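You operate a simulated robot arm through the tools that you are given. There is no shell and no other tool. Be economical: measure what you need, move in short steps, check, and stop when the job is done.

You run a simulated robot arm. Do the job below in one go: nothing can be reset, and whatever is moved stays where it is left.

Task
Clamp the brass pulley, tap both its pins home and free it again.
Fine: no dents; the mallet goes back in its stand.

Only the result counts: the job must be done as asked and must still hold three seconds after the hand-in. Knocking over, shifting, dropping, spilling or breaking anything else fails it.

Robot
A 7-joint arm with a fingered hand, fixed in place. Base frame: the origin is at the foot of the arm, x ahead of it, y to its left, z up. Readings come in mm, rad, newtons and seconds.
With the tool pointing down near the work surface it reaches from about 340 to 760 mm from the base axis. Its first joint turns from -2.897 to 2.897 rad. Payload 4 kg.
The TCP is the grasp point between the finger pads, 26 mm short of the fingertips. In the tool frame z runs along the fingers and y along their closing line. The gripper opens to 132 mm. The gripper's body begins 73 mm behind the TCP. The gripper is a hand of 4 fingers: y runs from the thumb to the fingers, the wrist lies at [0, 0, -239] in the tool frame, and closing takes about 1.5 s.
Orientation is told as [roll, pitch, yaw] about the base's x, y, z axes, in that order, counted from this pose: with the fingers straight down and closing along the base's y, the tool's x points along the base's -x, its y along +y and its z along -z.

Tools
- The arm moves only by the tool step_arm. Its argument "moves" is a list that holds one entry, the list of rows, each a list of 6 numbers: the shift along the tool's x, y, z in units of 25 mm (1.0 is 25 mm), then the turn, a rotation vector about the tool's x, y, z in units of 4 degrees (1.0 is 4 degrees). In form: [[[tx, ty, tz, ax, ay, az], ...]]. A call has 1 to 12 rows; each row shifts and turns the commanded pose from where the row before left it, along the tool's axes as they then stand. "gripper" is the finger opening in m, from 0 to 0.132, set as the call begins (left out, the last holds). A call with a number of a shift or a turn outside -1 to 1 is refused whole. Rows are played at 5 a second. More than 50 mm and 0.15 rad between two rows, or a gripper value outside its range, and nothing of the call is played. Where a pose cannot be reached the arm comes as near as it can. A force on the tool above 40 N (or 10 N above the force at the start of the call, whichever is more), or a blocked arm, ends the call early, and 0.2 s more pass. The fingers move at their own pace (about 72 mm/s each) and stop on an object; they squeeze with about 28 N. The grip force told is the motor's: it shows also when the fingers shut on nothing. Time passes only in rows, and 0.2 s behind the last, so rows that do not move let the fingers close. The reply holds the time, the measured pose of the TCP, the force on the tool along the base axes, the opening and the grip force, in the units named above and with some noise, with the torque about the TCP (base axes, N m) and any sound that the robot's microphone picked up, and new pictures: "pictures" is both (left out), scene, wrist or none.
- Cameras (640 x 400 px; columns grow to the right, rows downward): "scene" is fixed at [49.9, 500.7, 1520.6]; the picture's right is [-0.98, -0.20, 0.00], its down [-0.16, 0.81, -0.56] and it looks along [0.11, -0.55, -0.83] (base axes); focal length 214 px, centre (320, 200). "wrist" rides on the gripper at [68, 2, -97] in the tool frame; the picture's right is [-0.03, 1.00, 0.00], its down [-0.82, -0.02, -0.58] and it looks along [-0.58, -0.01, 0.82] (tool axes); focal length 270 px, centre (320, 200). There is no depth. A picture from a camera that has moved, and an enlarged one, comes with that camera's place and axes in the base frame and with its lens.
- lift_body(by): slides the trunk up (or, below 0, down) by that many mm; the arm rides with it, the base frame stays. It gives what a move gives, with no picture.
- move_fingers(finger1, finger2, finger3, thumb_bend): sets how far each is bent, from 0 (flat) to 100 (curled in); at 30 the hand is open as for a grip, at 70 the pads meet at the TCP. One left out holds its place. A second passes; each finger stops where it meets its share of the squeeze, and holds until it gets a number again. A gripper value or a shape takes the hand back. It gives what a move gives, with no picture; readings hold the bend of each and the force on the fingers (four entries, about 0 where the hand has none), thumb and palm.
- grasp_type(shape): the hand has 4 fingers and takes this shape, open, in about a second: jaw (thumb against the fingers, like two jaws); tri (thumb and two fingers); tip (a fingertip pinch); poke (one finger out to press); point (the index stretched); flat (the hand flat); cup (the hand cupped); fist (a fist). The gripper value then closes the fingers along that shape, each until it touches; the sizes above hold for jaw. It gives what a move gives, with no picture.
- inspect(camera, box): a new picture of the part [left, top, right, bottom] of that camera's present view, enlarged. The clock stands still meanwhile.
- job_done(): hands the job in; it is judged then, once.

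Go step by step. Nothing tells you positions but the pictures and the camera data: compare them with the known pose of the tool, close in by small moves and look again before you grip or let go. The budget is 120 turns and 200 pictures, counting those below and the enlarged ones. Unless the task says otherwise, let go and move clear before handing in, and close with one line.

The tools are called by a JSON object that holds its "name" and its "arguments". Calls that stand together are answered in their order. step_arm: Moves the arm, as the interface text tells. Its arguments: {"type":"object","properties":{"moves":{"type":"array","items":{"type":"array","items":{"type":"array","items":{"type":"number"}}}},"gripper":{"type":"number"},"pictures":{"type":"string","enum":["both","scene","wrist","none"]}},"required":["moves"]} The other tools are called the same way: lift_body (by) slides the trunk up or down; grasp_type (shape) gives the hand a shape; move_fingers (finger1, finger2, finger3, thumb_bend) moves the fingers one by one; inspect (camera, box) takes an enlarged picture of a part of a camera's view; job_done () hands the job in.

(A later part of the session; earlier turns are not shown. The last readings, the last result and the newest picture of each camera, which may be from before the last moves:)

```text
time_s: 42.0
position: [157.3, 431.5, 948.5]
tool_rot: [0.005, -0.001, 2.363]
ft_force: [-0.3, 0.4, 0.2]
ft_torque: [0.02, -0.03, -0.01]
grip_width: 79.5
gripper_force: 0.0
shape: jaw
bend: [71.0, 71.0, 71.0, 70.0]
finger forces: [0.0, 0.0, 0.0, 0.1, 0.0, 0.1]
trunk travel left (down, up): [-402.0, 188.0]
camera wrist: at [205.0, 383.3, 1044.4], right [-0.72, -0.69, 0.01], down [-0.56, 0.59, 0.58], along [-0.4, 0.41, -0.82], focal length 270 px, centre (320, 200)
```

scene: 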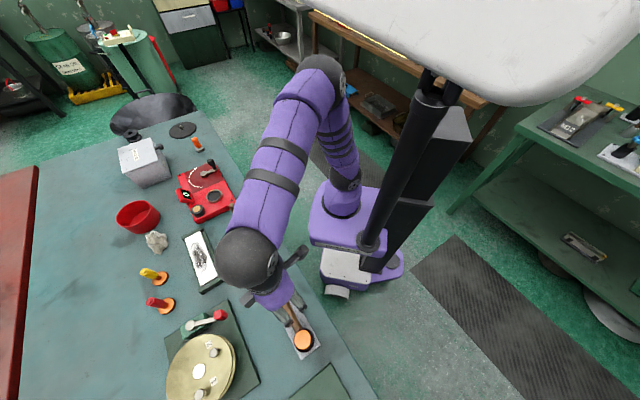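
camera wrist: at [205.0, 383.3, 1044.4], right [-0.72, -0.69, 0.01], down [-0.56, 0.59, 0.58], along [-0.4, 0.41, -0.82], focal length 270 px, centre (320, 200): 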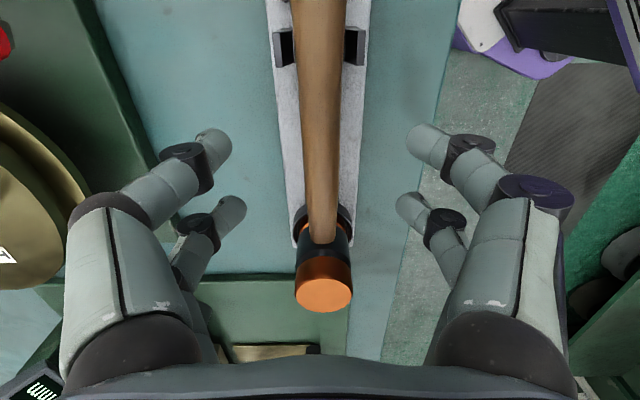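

Centred. Descending to handle height.

{"name": "step_arm", "arguments": {"moves": [[[0, 0, 0.9, 0, 0, 0], [0, 0, 0.9, 0, 0, 0]]], "pictures": "both"}}

{"name": "inspect", "arguments": {"camera": "scene", "box": [230, 250, 350, 370]}}

```text
time_s: 42.6
position: [156.5, 432.6, 905.0]
tool_rot: [0.004, -0.002, 2.363]
ft_force: [0.5, 0.2, 0.0]
ft_torque: [-0.01, 0.03, 0.0]
grip_width: 79.3
gripper_force: 0.1
shape: jaw
bend: [71.0, 71.0, 71.0, 70.0]
finger forces: [0.1, 0.0, 0.0, 0.0, 0.0, 0.0]
trunk travel left (down, up): [-402.0, 188.0]
camera wrist: at [205.0, 382.9, 1000.3], right [-0.72, -0.69, 0.01], down [-0.56, 0.59, 0.58], along [-0.4, 0.41, -0.82], focal length 270 px, centre (320, 200)
```

scene: 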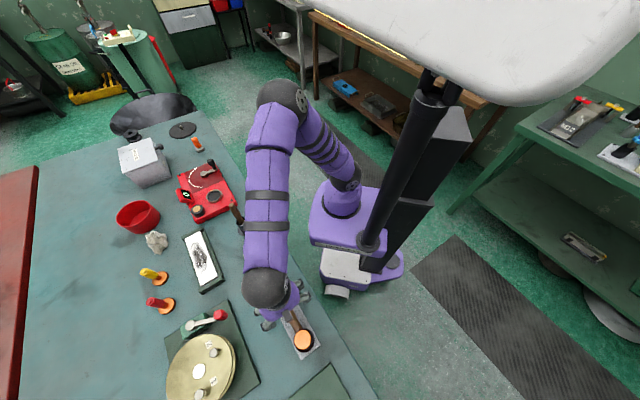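
wrist: 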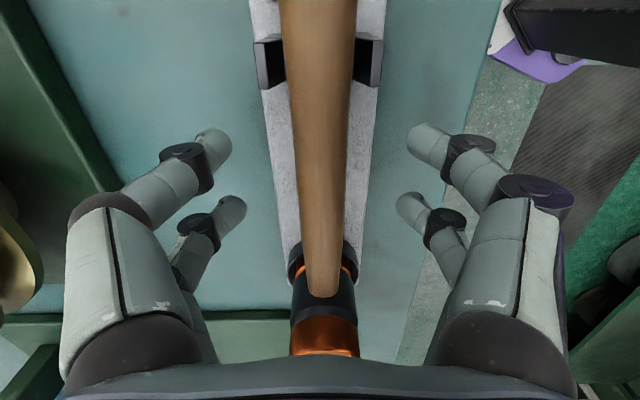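

```text
3.33 times, centred on (290, 310) of scene
camera zoom: at [49.9, 500.7, 1520.6], right [-0.98, -0.2, 0.0], down [-0.16, 0.81, -0.56], along [0.11, -0.55, -0.83], focal length 715 px, centre (420, -167)
```

zoom: 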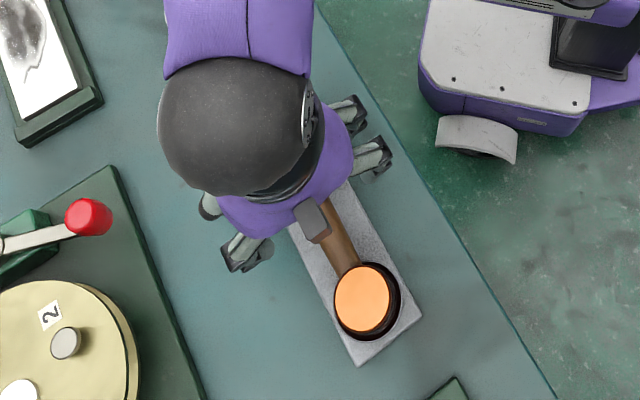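

The handle lies squarely between the finger pairs. Lowering 4 mm and closing.

{"name": "step_arm", "arguments": {"moves": [[[0, 0, 0.16, 0, 0, 0], [0, 0, 0, 0, 0, 0], [0, 0, 0, 0, 0, 0], [0, 0, 0, 0, 0, 0], [0, 0, 0, 0, 0, 0], [0, 0, 0, 0, 0, 0], [0, 0, 0, 0, 0, 0]]], "gripper": 0.0, "pictures": "wrist"}}

```text
time_s: 44.2
position: [155.2, 432.0, 901.1]
tool_rot: [0.006, -0.001, 2.363]
ft_force: [-0.2, 1.4, -1.2]
ft_torque: [0.01, -0.03, 0.01]
grip_width: 2.2
gripper_force: 27.7
shape: jaw
bend: [72.0, 72.0, 72.0, 72.0]
finger forces: [0.0, 0.0, 0.0, 0.0, 0.1, 0.1]
trunk travel left (down, up): [-402.0, 188.0]
camera wrist: at [204.5, 383.3, 996.5], right [-0.72, -0.69, 0.01], down [-0.56, 0.59, 0.58], along [-0.4, 0.41, -0.82], focal length 270 px, centre (320, 200)
```

wrist: 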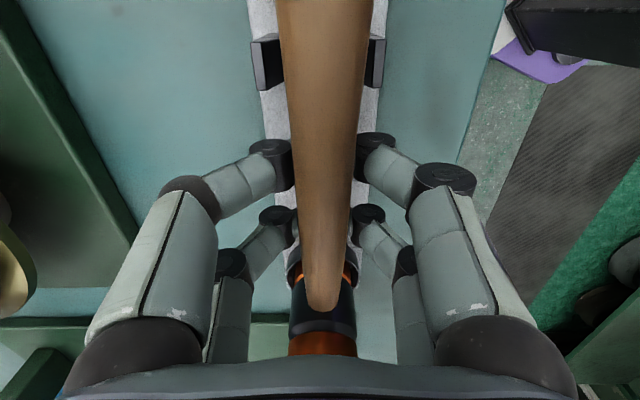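

The tips met underneath the handle, so it sits higher than I assumed. I'll reopen, rise about 15 mm and close again.

{"name": "step_arm", "arguments": {"moves": [[[0, 0, 0, 0, 0, 0], [0, 0, 0, 0, 0, 0], [0, 0, 0, 0, 0, 0], [0, 0, 0, 0, 0, 0], [0, 0, -0.6, 0, 0, 0], [0, 0, 0, 0, 0, 0]]], "gripper": 0.08, "pictures": "none"}}

{"name": "step_arm", "arguments": {"moves": [[[0, 0, 0, 0, 0, 0], [0, 0, 0, 0, 0, 0], [0, 0, 0, 0, 0, 0], [0, 0, 0, 0, 0, 0], [0, 0, 0, 0, 0, 0], [0, 0, 0, 0, 0, 0], [0, 0, 0, 0, 0, 0]]], "gripper": 0.0, "pictures": "wrist"}}

```text
time_s: 45.6
position: [156.1, 431.4, 916.0]
tool_rot: [0.004, 0.0, 2.362]
ft_force: [0.3, 0.5, -0.4]
ft_torque: [-0.01, 0.02, -0.01]
grip_width: 79.6
gripper_force: 0.0
shape: jaw
bend: [71.0, 71.0, 71.0, 70.0]
finger forces: [0.1, 0.1, 0.0, 0.0, 0.0, 0.1]
trunk travel left (down, up): [-402.0, 188.0]
```

```text
time_s: 47.2
position: [156.2, 432.5, 916.6]
tool_rot: [0.005, 0.0, 2.363]
ft_force: [0.3, 0.7, -1.1]
ft_torque: [-0.02, -0.04, 0.0]
grip_width: 16.7
gripper_force: 28.3
shape: jaw
bend: [72.0, 73.0, 72.0, 70.0]
finger forces: [24.8, 24.5, 24.4, 0.0, 24.9, 0.0]
trunk travel left (down, up): [-402.0, 188.0]
camera wrist: at [205.4, 383.7, 1012.1], right [-0.72, -0.69, 0.01], down [-0.56, 0.59, 0.58], along [-0.4, 0.41, -0.82], focal length 270 px, centre (320, 200)
```

wrist: 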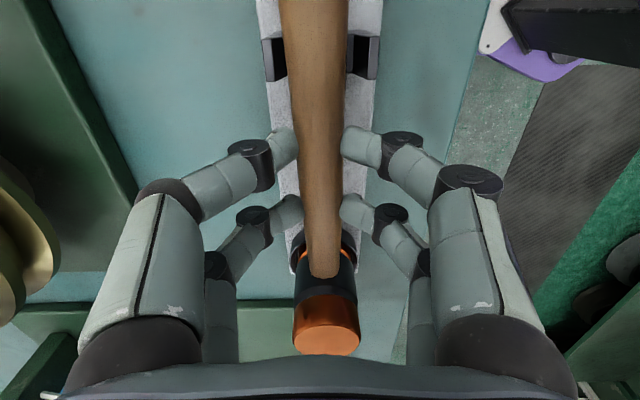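

Firm grip on the handle (16.7 mm, all fingers loaded). Lifting gently.

{"name": "step_arm", "arguments": {"moves": [[[0, 0, -0.2, 0, 0, 0], [0, 0, -0.2, 0, 0, 0], [0, 0, -0.4, 0, 0, 0], [0, 0, -0.6, 0, 0, 0], [0, 0, -1, 0, 0, 0]]], "pictures": "both"}}

```text
time_s: 48.4
position: [156.0, 432.0, 977.0]
tool_rot: [0.007, 0.001, 2.364]
ft_force: [-0.9, 0.3, -3.5]
ft_torque: [-0.21, -0.2, -0.03]
grip_width: 16.9
gripper_force: 28.2
shape: jaw
bend: [72.0, 72.0, 72.0, 70.0]
finger forces: [25.8, 23.1, 23.0, 0.0, 26.2, 0.1]
trunk travel left (down, up): [-402.0, 188.0]
camera wrist: at [204.7, 383.7, 1072.3], right [-0.72, -0.69, 0.01], down [-0.56, 0.59, 0.58], along [-0.4, 0.41, -0.82], focal length 270 px, centre (320, 200)
```

scene: 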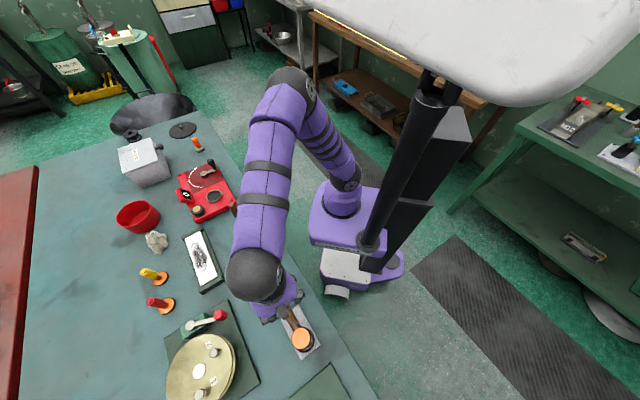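
wrist: 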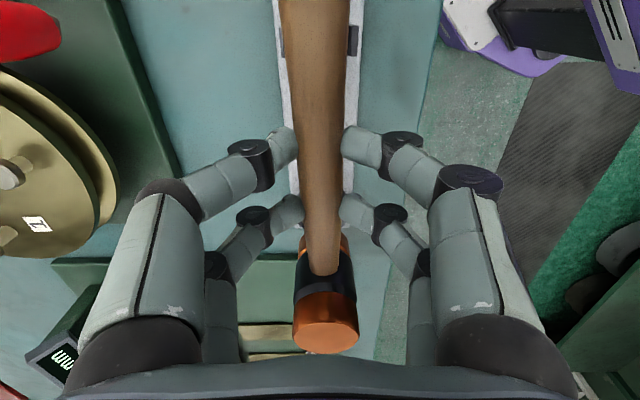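

The mallet is held steadily. I'll lift higher, turn to yaw ~90° (head towards the pulley) and measure the pins from the new view.

{"name": "step_arm", "arguments": {"moves": [[[0, 0, -1, 0, 0, 0], [0, 0, -1, 0, 0, 0], [0, 0, -0.6, 0, 0, 1], [0, 0, 0, 0, 0, 1], [0, 0, 0, 0, 0, 1], [0, 0, 0, 0, 0, 1], [0, 0, 0, 0, 0, 1], [0, 0, 0, 0, 0, 1], [0, 0, 0, 0, 0, 1], [0, 0, 0, 0, 0, 1], [0, 0, 0, 0, 0, 1], [0, 0, 0, 0, 0, 1]]], "pictures": "none"}}

{"name": "step_arm", "arguments": {"moves": [[[0, 0, 0, 0, 0, 1], [0, 0.9, 0, 0, 0, 0.36], [0, -0.9, 0, 0, 0, 0], [0, -0.9, 0, 0, 0, 0], [0, -0.9, 0, 0, 0, 0], [0, -0.5, 0, 0, 0, 0]]], "pictures": "both"}}

```text
time_s: 51.0
position: [155.4, 432.7, 1040.6]
tool_rot: [0.004, 0.005, 1.665]
ft_force: [1.0, 1.2, -3.9]
ft_torque: [-0.28, -0.05, 0.0]
grip_width: 17.1
gripper_force: 28.2
shape: jaw
bend: [72.0, 72.0, 72.0, 70.0]
finger forces: [25.9, 22.5, 22.6, 0.0, 26.0, 0.0]
trunk travel left (down, up): [-402.0, 188.0]
```

```text
time_s: 52.4
position: [214.6, 432.3, 1041.9]
tool_rot: [0.003, 0.005, 1.571]
ft_force: [0.4, -0.1, -4.0]
ft_torque: [-0.25, -0.02, 0.03]
grip_width: 17.0
gripper_force: 27.6
shape: jaw
bend: [72.0, 72.0, 72.0, 70.0]
finger forces: [26.0, 23.0, 23.2, 0.0, 25.8, 0.0]
trunk travel left (down, up): [-402.0, 188.0]
camera wrist: at [214.1, 364.6, 1138.4], right [-1.0, 0.03, 0.0], down [0.02, 0.82, 0.57], along [0.01, 0.57, -0.82], focal length 270 px, centre (320, 200)
```

scene: 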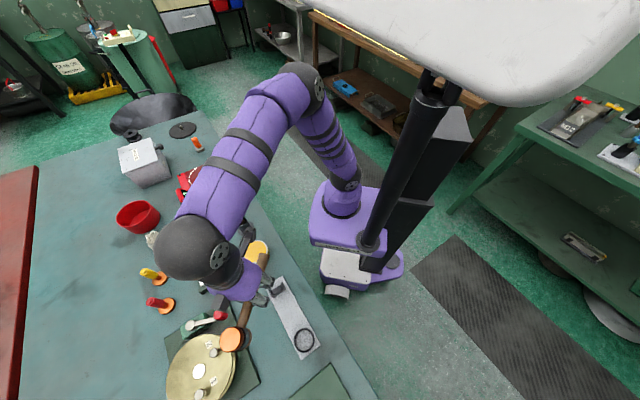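
wrist: 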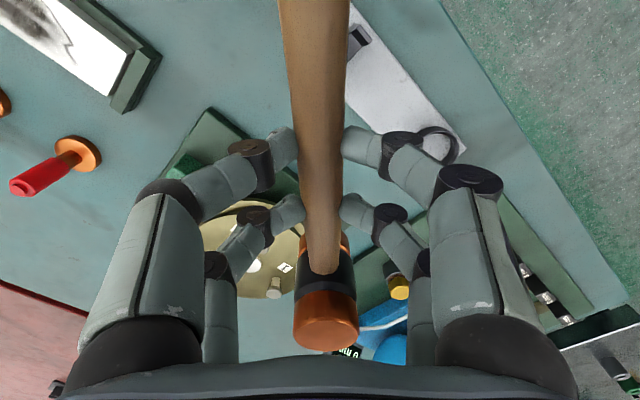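

{"name": "inspect", "arguments": {"camera": "wrist", "box": [190, 180, 430, 350]}}

{"name": "inspect", "arguments": {"camera": "scene", "box": [160, 290, 280, 400]}}

```text
2.35 times, centred on (310, 265) of wrist
camera zoom: at [214.1, 364.6, 1138.4], right [-1.0, 0.03, 0.0], down [0.02, 0.82, 0.57], along [0.01, 0.57, -0.82], focal length 636 px, centre (344, 47)
```

zoom: 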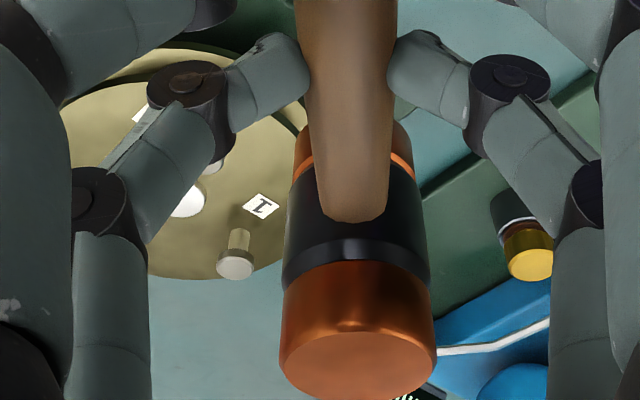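

```text
3.64 times, centred on (220, 345) of scene
camera zoom: at [49.9, 500.7, 1520.6], right [-0.98, -0.2, 0.0], down [-0.16, 0.81, -0.56], along [0.11, -0.55, -0.83], focal length 780 px, centre (684, -327)
```

zoom: 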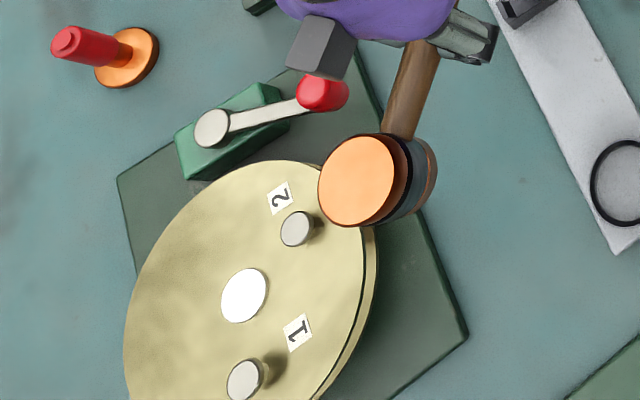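

Now I have pin 1 at about (272, 628), pin 2 at about (274, 558), head tops at z ≈ 948. The mallet head is about 91 mm ahead of the TCP with its lower face about 66 mm below it. Moving the head over pin 1.

{"name": "step_arm", "arguments": {"moves": [[[-0.7, -0.38, -0.4, 0, 0, 0], [-0.7, -0.38, 0, 0, 0, 0], [-0.7, -0.38, 0, 0, 0, 0], [-0.7, -0.38, 0, 0, 0, 0], [-0.7, -0.38, 0, 0, 0, 0], [-0.67, -0.4, 0, 0, 0, 0]]], "pictures": "both"}}

{"name": "inspect", "arguments": {"camera": "scene", "box": [140, 290, 260, 400]}}

{"name": "inspect", "arguments": {"camera": "wrist", "box": [220, 130, 420, 360]}}

```text
time_s: 53.8
position: [271.2, 538.2, 1050.9]
tool_rot: [0.005, 0.006, 1.568]
ft_force: [0.8, -0.7, -3.8]
ft_torque: [-0.25, -0.02, 0.0]
grip_width: 16.9
gripper_force: 27.7
shape: jaw
bend: [72.0, 72.0, 72.0, 70.0]
finger forces: [26.0, 22.9, 23.1, 0.0, 25.8, 0.0]
trunk travel left (down, up): [-402.0, 188.0]
camera wrist: at [272.2, 469.7, 1146.6], right [-1.0, 0.03, 0.0], down [0.02, 0.82, 0.57], along [0.01, 0.57, -0.82], focal length 270 px, centre (320, 200)
```

scene: 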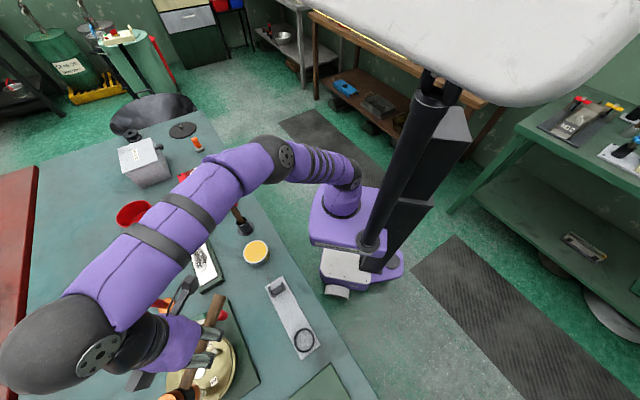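
wrist: 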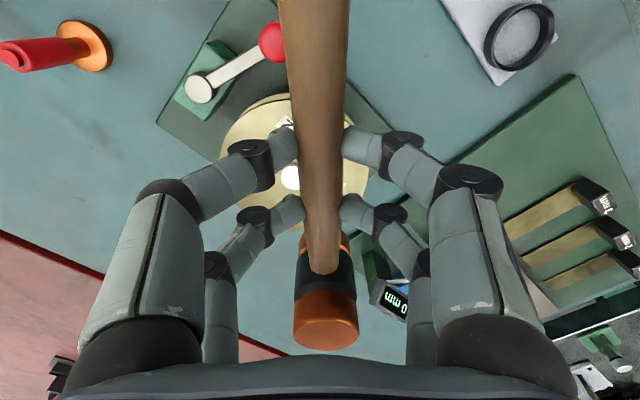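

```text
3.64 times, centred on (200, 345) of scene
camera zoom: at [49.9, 500.7, 1520.6], right [-0.98, -0.2, 0.0], down [-0.16, 0.81, -0.56], along [0.11, -0.55, -0.83], focal length 780 px, centre (756, -327)
```

zoom: 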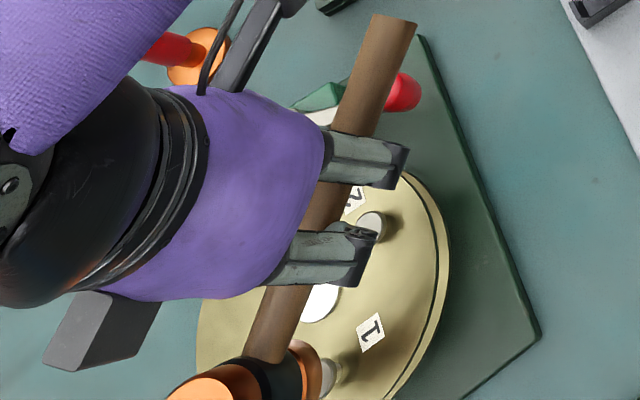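

```text
1.74 times, centred on (320, 245) of wrist
camera zoom: at [272.2, 469.7, 1146.6], right [-1.0, 0.03, 0.0], down [0.02, 0.82, 0.57], along [0.01, 0.57, -0.82], focal length 470 px, centre (320, 122)
```

zoom: 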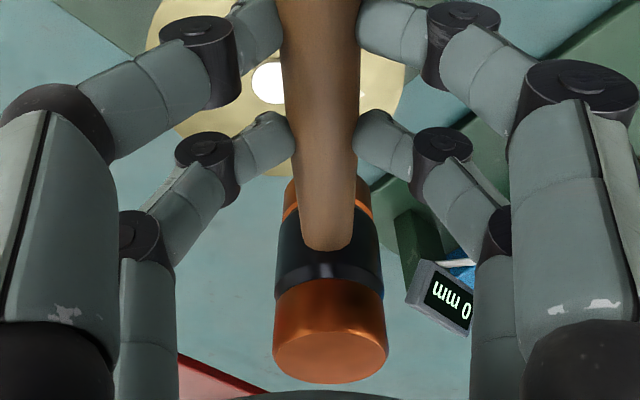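

The scene view shows pin 1 just under the mallet face. Lowering to just above it.

{"name": "step_arm", "arguments": {"moves": [[[0.06, 0, 0.4, 0, 0, 0], [0, 0, 0.4, 0, 0, 0], [0, 0, 0.2, 0, 0, 0]]], "pictures": "none"}}

{"name": "inspect", "arguments": {"camera": "scene", "box": [160, 340, 240, 400]}}

```text
time_s: 54.6
position: [272.7, 535.0, 1025.5]
tool_rot: [0.005, 0.004, 1.572]
ft_force: [-1.1, 0.4, -3.3]
ft_torque: [-0.26, -0.01, -0.03]
grip_width: 16.9
gripper_force: 27.7
shape: jaw
bend: [72.0, 72.0, 72.0, 70.0]
finger forces: [25.9, 22.6, 22.9, 0.0, 25.9, 0.0]
trunk travel left (down, up): [-402.0, 188.0]
```

```text
6.67 times, centred on (200, 370) of scene
camera zoom: at [49.9, 500.7, 1520.6], right [-0.98, -0.2, 0.0], down [-0.16, 0.81, -0.56], along [0.11, -0.55, -0.83], focal length 1430 px, centre (1120, -933)
```

zoom: 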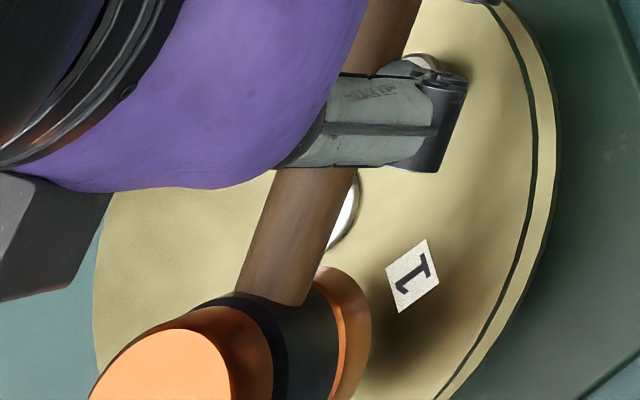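

I'll find contact gently to learn the pin height.

{"name": "step_arm", "arguments": {"moves": [[[0, 0, 0.12, 0, 0, 0], [0, 0, 0.12, 0, 0, 0]]], "pictures": "none"}}

{"name": "step_arm", "arguments": {"moves": [[[0, 0, 0.08, 0, 0, 0], [0, 0, 0.08, 0, 0, 0]]], "pictures": "none"}}

```text
time_s: 55.2
position: [271.4, 535.0, 1018.9]
tool_rot: [0.006, 0.005, 1.569]
ft_force: [-0.9, -0.1, -3.8]
ft_torque: [-0.28, 0.0, -0.02]
grip_width: 16.9
gripper_force: 28.0
shape: jaw
bend: [72.0, 72.0, 72.0, 70.0]
finger forces: [26.0, 22.6, 22.9, 0.1, 25.8, 0.1]
trunk travel left (down, up): [-402.0, 188.0]
```

```text
time_s: 55.8
position: [271.6, 535.3, 1015.0]
tool_rot: [0.005, 0.003, 1.573]
ft_force: [-0.8, 0.7, -3.5]
ft_torque: [-0.26, -0.02, 0.0]
grip_width: 16.5
gripper_force: 28.1
shape: jaw
bend: [72.0, 72.0, 72.0, 70.0]
finger forces: [26.0, 22.7, 22.9, 0.1, 25.9, 0.0]
trunk travel left (down, up): [-402.0, 188.0]
```

{"name": "step_arm", "arguments": {"moves": [[[0, 0, 0.08, 0, 0, 0], [0, 0, 0.08, 0, 0, 0]]], "pictures": "none"}}

{"name": "step_arm", "arguments": {"moves": [[[0, 0, 0.08, 0, 0, 0], [0, 0, 0.08, 0, 0, 0]]], "pictures": "none"}}

{"name": "inspect", "arguments": {"camera": "scene", "box": [160, 340, 240, 400]}}

```text
time_s: 56.4
position: [270.8, 536.0, 1012.0]
tool_rot: [0.005, 0.005, 1.57]
ft_force: [0.7, 0.6, -2.8]
ft_torque: [-0.17, -0.03, -0.03]
grip_width: 17.0
gripper_force: 28.3
shape: jaw
bend: [72.0, 72.0, 72.0, 70.0]
finger forces: [25.8, 23.2, 24.1, 0.1, 25.3, 0.0]
trunk travel left (down, up): [-402.0, 188.0]
```

```text
time_s: 57.0
position: [270.6, 534.9, 1006.8]
tool_rot: [0.003, 0.004, 1.571]
ft_force: [0.1, -0.8, -2.1]
ft_torque: [-0.09, 0.02, 0.0]
grip_width: 16.8
gripper_force: 27.9
shape: jaw
bend: [72.0, 72.0, 72.0, 70.0]
finger forces: [25.2, 24.0, 24.4, 0.1, 25.0, 0.1]
trunk travel left (down, up): [-402.0, 188.0]
```

```text
6.67 times, centred on (200, 370) of scene
camera zoom: at [49.9, 500.7, 1520.6], right [-0.98, -0.2, 0.0], down [-0.16, 0.81, -0.56], along [0.11, -0.55, -0.83], focal length 1430 px, centre (1120, -933)
```

zoom: 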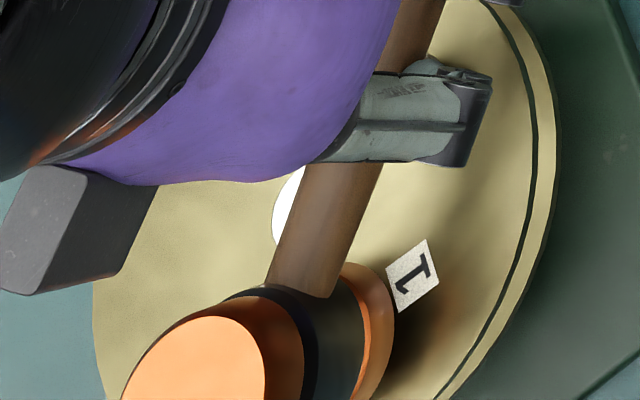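

Contact was at about TCP z 1013, as predicted. The grip lets the mallet pivot slightly. I'll raise and check that it returns level, then do a real tap.

{"name": "step_arm", "arguments": {"moves": [[[0, 0, -0.6, 0, 0, 0], [0, 0, -0.6, 0, 0, 0]]], "pictures": "wrist"}}

```text
time_s: 57.6
position: [271.1, 534.8, 1036.3]
tool_rot: [0.003, 0.003, 1.571]
ft_force: [-0.1, -0.7, -3.9]
ft_torque: [-0.3, 0.04, -0.03]
grip_width: 17.0
gripper_force: 28.2
shape: jaw
bend: [72.0, 72.0, 72.0, 70.0]
finger forces: [26.0, 22.5, 22.7, 0.1, 25.9, 0.1]
trunk travel left (down, up): [-402.0, 188.0]
camera wrist: at [271.3, 467.1, 1133.2], right [-1.0, 0.03, 0.0], down [0.02, 0.82, 0.57], along [0.01, 0.57, -0.82], focal length 270 px, centre (320, 200)
```

wrist: 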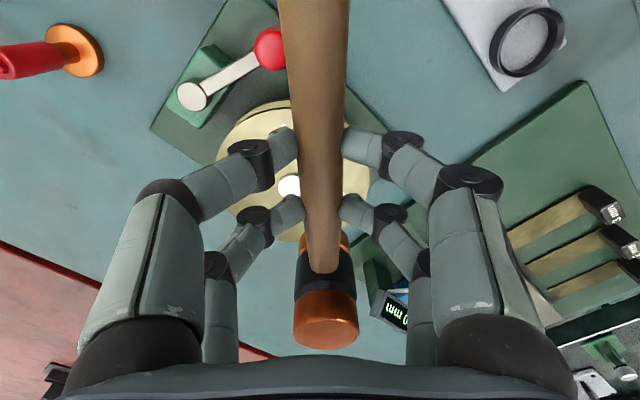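

The mallet came back level. First moderate tap on pin 1.

{"name": "step_arm", "arguments": {"moves": [[[0, 0, 0.6, 0, 0, 0], [0, 0, 0.6, 0, 0, 0], [0, 0, -0.6, 0, 0, 0], [0, 0, -0.6, 0, 0, 0]]], "pictures": "none"}}

```text
time_s: 58.6
position: [270.8, 535.3, 1036.7]
tool_rot: [0.006, 0.004, 1.572]
ft_force: [-0.3, -0.2, -3.9]
ft_torque: [-0.25, 0.0, 0.04]
grip_width: 16.9
gripper_force: 28.3
shape: jaw
bend: [72.0, 72.0, 72.0, 70.0]
finger forces: [26.1, 22.2, 22.5, 0.0, 25.9, 0.0]
trunk travel left (down, up): [-402.0, 188.0]
```

No sound. I'll try a brisker tap from higher.

{"name": "step_arm", "arguments": {"moves": [[[0, 0, -0.6, 0, 0, 0], [0, 0, 1, 0, 0, 0], [0, 0, 1, 0, 0, 0], [0, 0, -1, 0, 0, 0], [0, 0, -0.4, 0, 0, 0]]], "pictures": "none"}}

{"name": "inspect", "arguments": {"camera": "scene", "box": [160, 340, 240, 400]}}

```text
time_s: 59.8
position: [270.0, 534.0, 1036.7]
tool_rot: [0.004, 0.002, 1.569]
ft_force: [0.2, 1.1, -3.4]
ft_torque: [-0.26, -0.02, 0.04]
grip_width: 16.8
gripper_force: 28.0
shape: jaw
bend: [72.0, 72.0, 72.0, 70.0]
finger forces: [26.2, 22.1, 22.1, 0.1, 25.9, 0.0]
trunk travel left (down, up): [-402.0, 188.0]
```

```text
6.67 times, centred on (200, 370) of scene
camera zoom: at [49.9, 500.7, 1520.6], right [-0.98, -0.2, 0.0], down [-0.16, 0.81, -0.56], along [0.11, -0.55, -0.83], focal length 1430 px, centre (1120, -933)
```

zoom: 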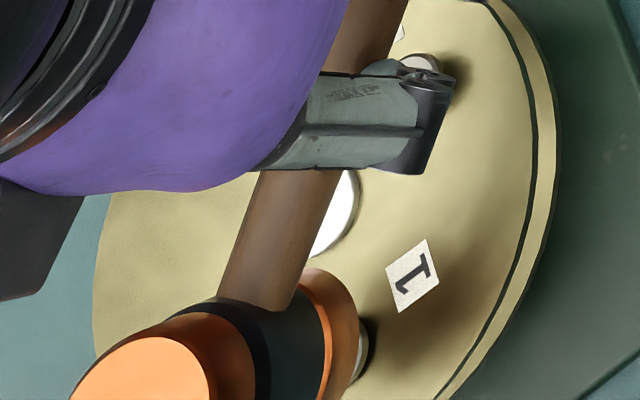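

I need to see the pin, so I'll slide the mallet aside.

{"name": "step_arm", "arguments": {"moves": [[[0, -0.8, 0, 0, 0, 0], [0, -0.8, 0, 0, 0, 0]]], "pictures": "none"}}

{"name": "inspect", "arguments": {"camera": "scene", "box": [160, 340, 240, 400]}}

{"name": "inspect", "arguments": {"camera": "wrist", "box": [320, 140, 480, 260]}}

```text
time_s: 60.4
position: [310.9, 534.9, 1038.8]
tool_rot: [0.006, 0.005, 1.57]
ft_force: [0.5, 0.5, -3.8]
ft_torque: [-0.22, 0.01, 0.01]
grip_width: 16.9
gripper_force: 27.9
shape: jaw
bend: [72.0, 72.0, 72.0, 70.0]
finger forces: [26.2, 22.1, 22.4, 0.0, 26.0, 0.0]
trunk travel left (down, up): [-402.0, 188.0]
```

```text
6.67 times, centred on (200, 370) of scene
camera zoom: at [49.9, 500.7, 1520.6], right [-0.98, -0.2, 0.0], down [-0.16, 0.81, -0.56], along [0.11, -0.55, -0.83], focal length 1430 px, centre (1120, -933)
```

zoom: 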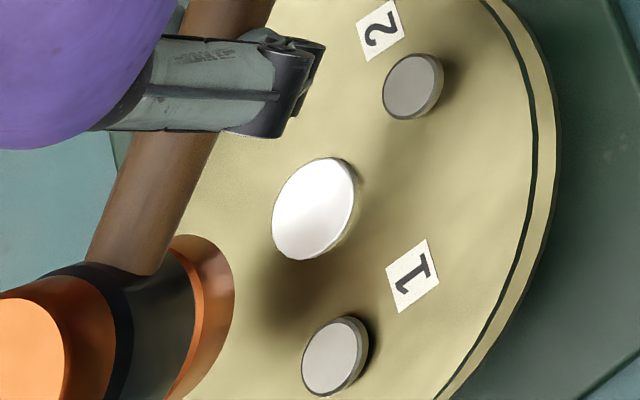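

```text
3.33 times, centred on (400, 200) of wrist
camera zoom: at [309.7, 466.7, 1134.1], right [-1.0, 0.03, 0.0], down [0.02, 0.82, 0.57], along [0.01, 0.57, -0.82], focal length 901 px, centre (53, 200)
```

zoom: 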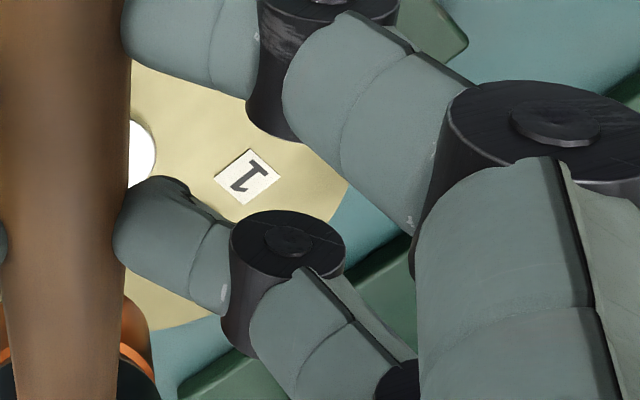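

Pin 1 has moved down by about 13 mm. Zooming in to compare the two pins.

{"name": "inspect", "arguments": {"camera": "scene", "box": [192, 376, 224, 400]}}

{"name": "inspect", "arguments": {"camera": "scene", "box": [194, 338, 226, 362]}}

```text
16.00 times, centred on (208, 388) of scene
camera zoom: at [49.9, 500.7, 1520.6], right [-0.98, -0.2, 0.0], down [-0.16, 0.81, -0.56], along [0.11, -0.55, -0.83], focal length 3432 px, centre (2112, -2808)
```

zoom: 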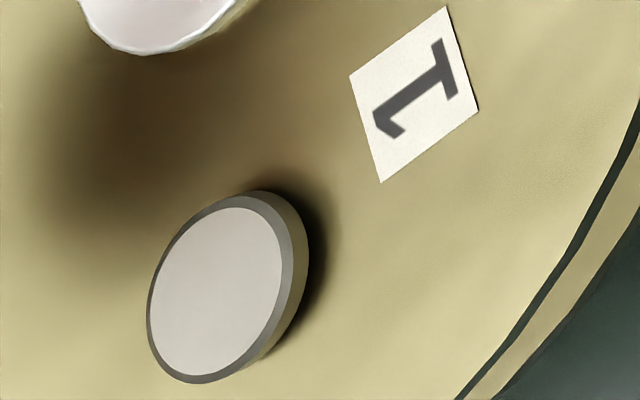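

```text
16.00 times, centred on (210, 350) of scene
camera zoom: at [49.9, 500.7, 1520.6], right [-0.98, -0.2, 0.0], down [-0.16, 0.81, -0.56], along [0.11, -0.55, -0.83], focal length 3432 px, centre (2080, -2200)
```

zoom: 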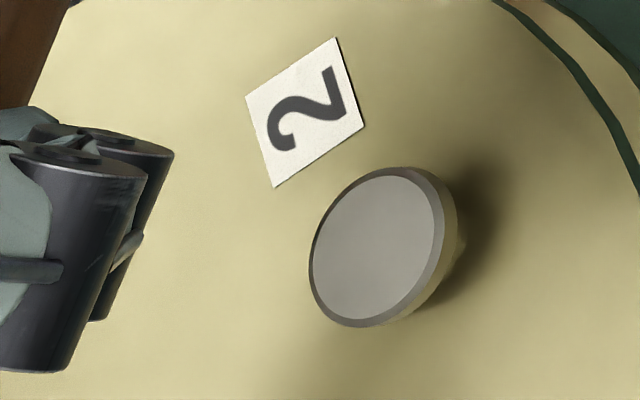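

Pin 1 is nearly down. I'll go back and give it another similar tap with lower follow-through.

{"name": "step_arm", "arguments": {"moves": [[[0, 0.8, 0, 0, 0, 0], [0, 0.8, -0.2, 0, 0, 0], [0, 0, 0, 0, 0, 0], [0, 0, 1, 0, 0, 0], [0, 0, 1, 0, 0, 0], [0, 0, -1, 0, 0, 0], [0, 0, -0.8, 0, 0, 0], [0, -0.8, 0, 0, 0, 0], [0, -0.8, 0, 0, 0, 0]]], "pictures": "none"}}

{"name": "inspect", "arguments": {"camera": "scene", "box": [192, 376, 224, 400]}}

```text
time_s: 62.4
position: [311.9, 536.2, 1038.0]
tool_rot: [0.004, 0.006, 1.571]
ft_force: [-0.1, 0.3, -2.9]
ft_torque: [-0.26, 0.03, -0.02]
grip_width: 17.1
gripper_force: 27.7
shape: jaw
bend: [72.0, 72.0, 72.0, 70.0]
finger forces: [26.2, 21.7, 22.0, 0.0, 26.1, 0.0]
trunk travel left (down, up): [-402.0, 188.0]
```

```text
16.00 times, centred on (208, 388) of scene
camera zoom: at [49.9, 500.7, 1520.6], right [-0.98, -0.2, 0.0], down [-0.16, 0.81, -0.56], along [0.11, -0.55, -0.83], focal length 3432 px, centre (2112, -2808)
```

zoom: 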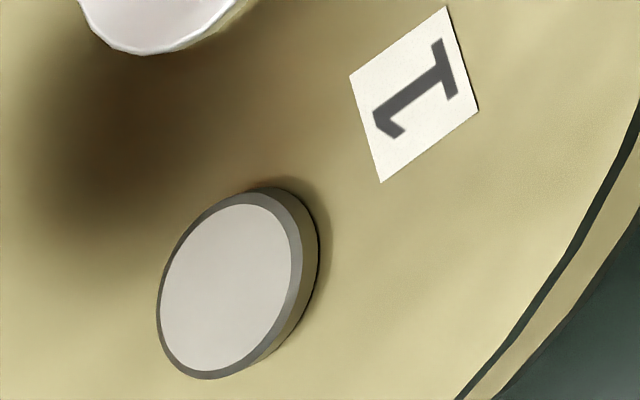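

It has moved another ~2.5 mm and the head looks seated. One slightly softer confirming tap.

{"name": "step_arm", "arguments": {"moves": [[[0, 0.8, 0, 0, 0, 0], [0, 0.8, -0.1, 0, 0, 0], [0, 0, 0, 0, 0, 0], [0, 0, 0.9, 0, 0, 0], [0, 0, 0.95, 0, 0, 0], [0, 0, -1, 0, 0, 0], [0, 0, -0.75, 0, 0, 0], [0, -0.8, 0, 0, 0, 0], [0, -0.8, 0, 0, 0, 0]]], "pictures": "none"}}

{"name": "inspect", "arguments": {"camera": "scene", "box": [192, 376, 224, 400]}}

```text
time_s: 64.4
position: [312.2, 535.1, 1036.9]
tool_rot: [0.004, 0.005, 1.571]
ft_force: [0.3, 0.0, -3.5]
ft_torque: [-0.22, 0.03, 0.02]
grip_width: 16.9
gripper_force: 28.0
shape: jaw
bend: [72.0, 72.0, 72.0, 70.0]
finger forces: [26.4, 21.2, 21.7, 0.0, 26.0, 0.1]
trunk travel left (down, up): [-402.0, 188.0]
```

```text
16.00 times, centred on (208, 388) of scene
camera zoom: at [49.9, 500.7, 1520.6], right [-0.98, -0.2, 0.0], down [-0.16, 0.81, -0.56], along [0.11, -0.55, -0.83], focal length 3432 px, centre (2112, -2808)
```

zoom: 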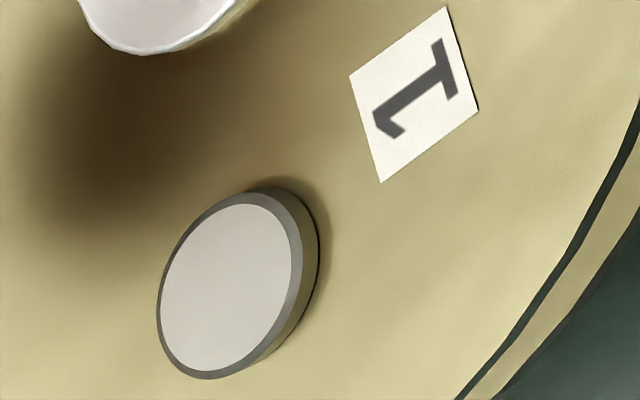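

Unchanged, so pin 1 is seated. Moving to pin 2 and tapping it the same way.

{"name": "step_arm", "arguments": {"moves": [[[0.7, 0.38, 0, 0, 0, 0], [0.7, 0.38, 0, 0, 0, 0], [0.7, 0.38, 0, 0, 0, 0], [0.62, 0.38, 0, 0, 0, 0]]], "pictures": "scene"}}

{"name": "inspect", "arguments": {"camera": "scene", "box": [170, 320, 250, 380]}}

```text
time_s: 65.4
position: [273.9, 465.3, 1039.2]
tool_rot: [0.005, 0.004, 1.57]
ft_force: [-1.1, -1.1, -3.7]
ft_torque: [-0.3, 0.02, -0.03]
grip_width: 16.7
gripper_force: 28.2
shape: jaw
bend: [72.0, 72.0, 72.0, 70.0]
finger forces: [26.3, 20.9, 21.4, 0.0, 26.1, 0.1]
trunk travel left (down, up): [-402.0, 188.0]
```

scene: 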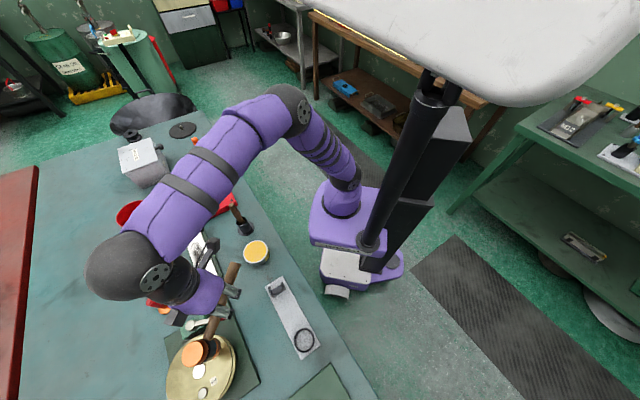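

```text
6.67 times, centred on (210, 350) of scene
camera zoom: at [49.9, 500.7, 1520.6], right [-0.98, -0.2, 0.0], down [-0.16, 0.81, -0.56], along [0.11, -0.55, -0.83], focal length 1430 px, centre (1053, -800)
```

zoom: 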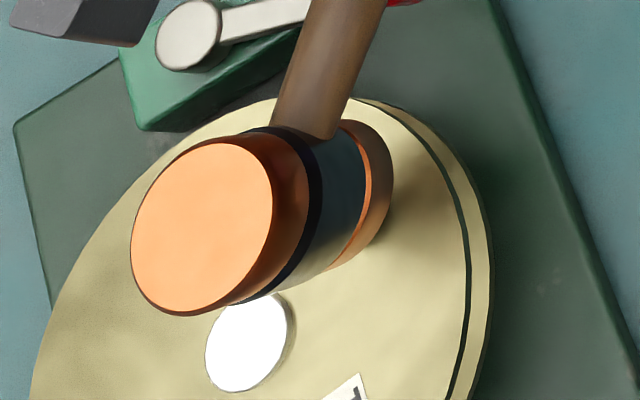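

Head aligned over pin 2 within ~3 mm. First brisk tap.

{"name": "step_arm", "arguments": {"moves": [[[0, -0.1, -0.5, 0, 0, 0], [0, 0, 0, 0, 0, 0], [0, 0, 1, 0, 0, 0], [0, 0, 1, 0, 0, 0], [0, 0, -1, 0, 0, 0], [0, 0, -0.5, 0, 0, 0], [0, -0.8, 0, 0, 0, 0], [0, -0.8, 0, 0, 0, 0]]], "pictures": "none"}}

{"name": "inspect", "arguments": {"camera": "scene", "box": [194, 338, 226, 362]}}

```text
time_s: 67.2
position: [316.1, 466.3, 1036.7]
tool_rot: [0.004, 0.006, 1.568]
ft_force: [-0.4, -0.2, -3.5]
ft_torque: [-0.3, 0.01, 0.01]
grip_width: 16.8
gripper_force: 28.0
shape: jaw
bend: [72.0, 72.0, 72.0, 70.0]
finger forces: [26.3, 20.7, 21.1, 0.0, 25.9, 0.0]
trunk travel left (down, up): [-402.0, 188.0]
```

```text
16.00 times, centred on (210, 350) of scene
camera zoom: at [49.9, 500.7, 1520.6], right [-0.98, -0.2, 0.0], down [-0.16, 0.81, -0.56], along [0.11, -0.55, -0.83], focal length 3432 px, centre (2080, -2200)
```

zoom: 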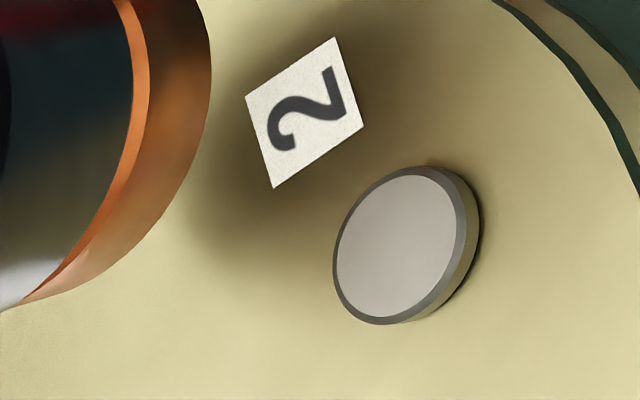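

Pin 2 is mostly down. Second tap with lower follow-through, as for pin 1.

{"name": "step_arm", "arguments": {"moves": [[[0, 0.8, 0, 0, 0, 0], [0, 0.8, -0.2, 0, 0, 0], [0, 0, 0, 0, 0, 0], [0, 0, 1, 0, 0, 0], [0, 0, 1, 0, 0, 0], [0, 0, -1, 0, 0, 0], [0, 0, -0.8, 0, 0, 0], [0, -0.8, 0, 0, 0, 0], [0, -0.8, 0, 0, 0, 0]]], "pictures": "none"}}

{"name": "inspect", "arguments": {"camera": "scene", "box": [194, 338, 226, 362]}}

```text
time_s: 69.2
position: [316.5, 466.6, 1037.9]
tool_rot: [0.003, 0.006, 1.571]
ft_force: [-1.1, -0.5, -3.8]
ft_torque: [-0.26, -0.04, 0.01]
grip_width: 16.8
gripper_force: 27.8
shape: jaw
bend: [72.0, 73.0, 72.0, 70.0]
finger forces: [26.6, 20.2, 20.5, 0.0, 26.6, 0.1]
trunk travel left (down, up): [-402.0, 188.0]
```

```text
16.00 times, centred on (210, 350) of scene
camera zoom: at [49.9, 500.7, 1520.6], right [-0.98, -0.2, 0.0], down [-0.16, 0.81, -0.56], along [0.11, -0.55, -0.83], focal length 3432 px, centre (2080, -2200)
```

zoom: 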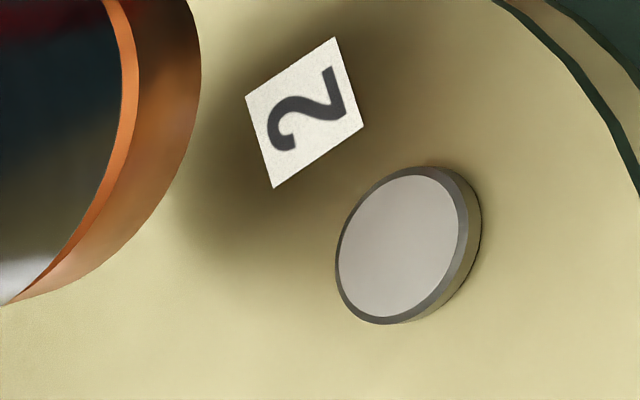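

It moved a little more. One more tap on pin 2 to make sure.

{"name": "step_arm", "arguments": {"moves": [[[0, 0.8, 0, 0, 0, 0], [0, 0.8, -0.1, 0, 0, 0], [0, 0, 0, 0, 0, 0], [0, 0, 1, 0, 0, 0], [0, 0, 1, 0, 0, 0], [0, 0, -1, 0, 0, 0], [0, 0, -0.9, 0, 0, 0], [0, -0.8, 0, 0, 0, 0], [0, -0.8, 0, 0, 0, 0]]], "pictures": "none"}}

{"name": "inspect", "arguments": {"camera": "scene", "box": [202, 345, 222, 360]}}

{"name": "inspect", "arguments": {"camera": "scene", "box": [194, 383, 214, 398]}}

```text
time_s: 71.2
position: [315.3, 466.1, 1038.1]
tool_rot: [0.003, 0.005, 1.571]
ft_force: [-0.9, 1.1, -3.2]
ft_torque: [-0.25, 0.01, -0.03]
grip_width: 16.6
gripper_force: 28.2
shape: jaw
bend: [72.0, 73.0, 73.0, 70.0]
finger forces: [26.7, 19.3, 19.6, 0.0, 26.6, 0.1]
trunk travel left (down, up): [-402.0, 188.0]
```

```text
16.00 times, centred on (212, 352) of scene
camera zoom: at [49.9, 500.7, 1520.6], right [-0.98, -0.2, 0.0], down [-0.16, 0.81, -0.56], along [0.11, -0.55, -0.83], focal length 3432 px, centre (2048, -2240)
```

zoom: 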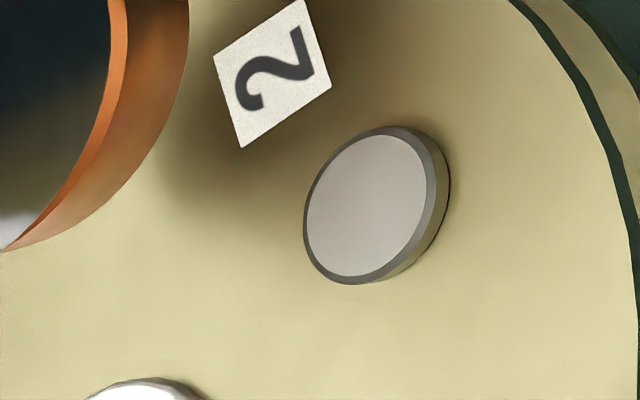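

```text
16.00 times, centred on (204, 390) of scene
camera zoom: at [49.9, 500.7, 1520.6], right [-0.98, -0.2, 0.0], down [-0.16, 0.81, -0.56], along [0.11, -0.55, -0.83], focal length 3432 px, centre (2176, -2848)
```

zoom: 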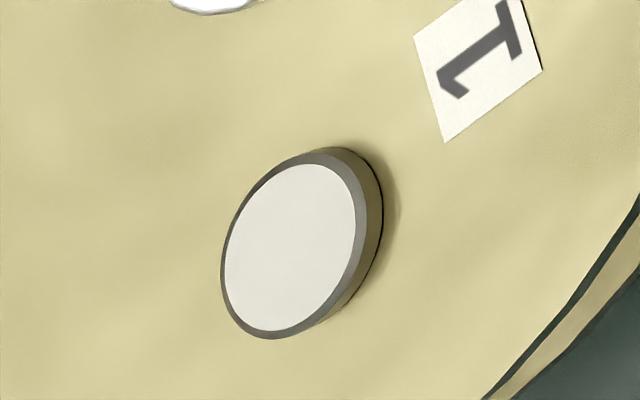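

Pin 2 is unchanged, so it's home. Pin 1 shows a slightly stronger shadow, so I'll give it one more full tap.

{"name": "step_arm", "arguments": {"moves": [[[-0.7, 0.4, 0, 0, 0, 0], [-0.7, 0.4, 0, 0, 0, 0], [-0.7, 0.4, 0, 0, 0, 0], [-0.65, 0.45, -0.15, 0, 0, 0], [0, 0, 0, 0, 0, 0], [0, 0, 1, 0, 0, 0], [0, 0, 1, 0, 0, 0], [0, 0, -1, 0, 0, 0], [0, 0, -0.9, 0, 0, 0], [0, -0.8, 0, 0, 0, 0], [0, -0.8, 0, 0, 0, 0]]], "pictures": "none"}}

{"name": "inspect", "arguments": {"camera": "scene", "box": [194, 383, 214, 398]}}

```text
time_s: 73.6
position: [315.0, 534.7, 1039.2]
tool_rot: [0.004, 0.004, 1.571]
ft_force: [-0.2, 0.0, 0.5]
ft_torque: [0.06, 0.0, -0.02]
grip_width: 11.6
gripper_force: 28.2
shape: jaw
bend: [75.0, 75.0, 75.0, 73.0]
finger forces: [0.0, 0.0, 0.0, 0.0, 0.0, 0.1]
trunk travel left (down, up): [-402.0, 188.0]
```

```text
16.00 times, centred on (204, 390) of scene
camera zoom: at [49.9, 500.7, 1520.6], right [-0.98, -0.2, 0.0], down [-0.16, 0.81, -0.56], along [0.11, -0.55, -0.83], focal length 3432 px, centre (2176, -2848)
```

zoom: 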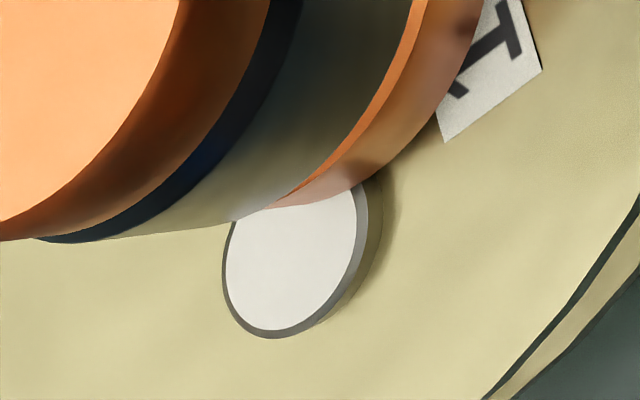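

The mallet slipped from the grip. I need to look before moving anything.

{"name": "step_arm", "arguments": {"moves": [[[0, 0, 0, 0, 0, 0]]], "pictures": "both"}}

{"name": "inspect", "arguments": {"camera": "scene", "box": [140, 280, 260, 400]}}

{"name": "inspect", "arguments": {"camera": "wrist", "box": [220, 0, 460, 360]}}

```text
time_s: 74.0
position: [315.6, 534.6, 1038.4]
tool_rot: [0.004, 0.005, 1.571]
ft_force: [-0.4, 0.4, 0.1]
ft_torque: [0.0, 0.01, 0.0]
grip_width: 11.7
gripper_force: 28.0
shape: jaw
bend: [75.0, 75.0, 75.0, 73.0]
finger forces: [0.0, 0.0, 0.0, 0.0, 0.0, 0.0]
trunk travel left (down, up): [-402.0, 188.0]
camera wrist: at [314.7, 467.0, 1135.4], right [-1.0, 0.03, 0.0], down [0.02, 0.82, 0.57], along [0.01, 0.57, -0.82], focal length 270 px, centre (320, 200)
```

scene: 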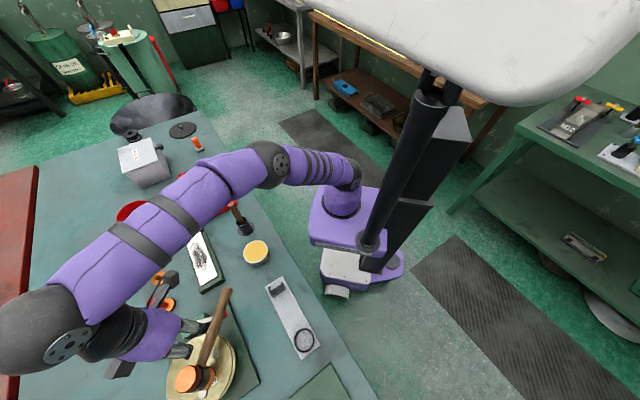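
wrist: 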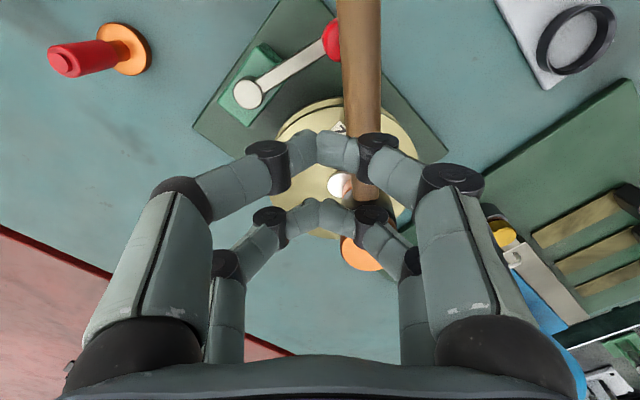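

```text
3.33 times, centred on (200, 340) of scene
camera zoom: at [49.9, 500.7, 1520.6], right [-0.98, -0.2, 0.0], down [-0.16, 0.81, -0.56], along [0.11, -0.55, -0.83], focal length 715 px, centre (720, -267)
```

zoom: 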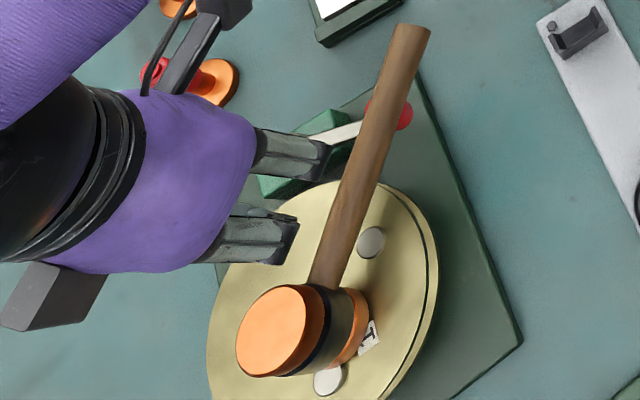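

```text
1.11 times, centred on (340, 180) of wrist
camera zoom: at [314.7, 467.0, 1135.4], right [-1.0, 0.03, 0.0], down [0.02, 0.82, 0.57], along [0.01, 0.57, -0.82], focal length 300 px, centre (298, 222)
```

zoom: 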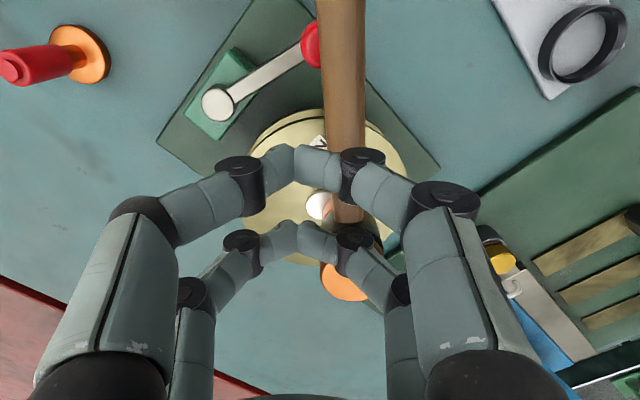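

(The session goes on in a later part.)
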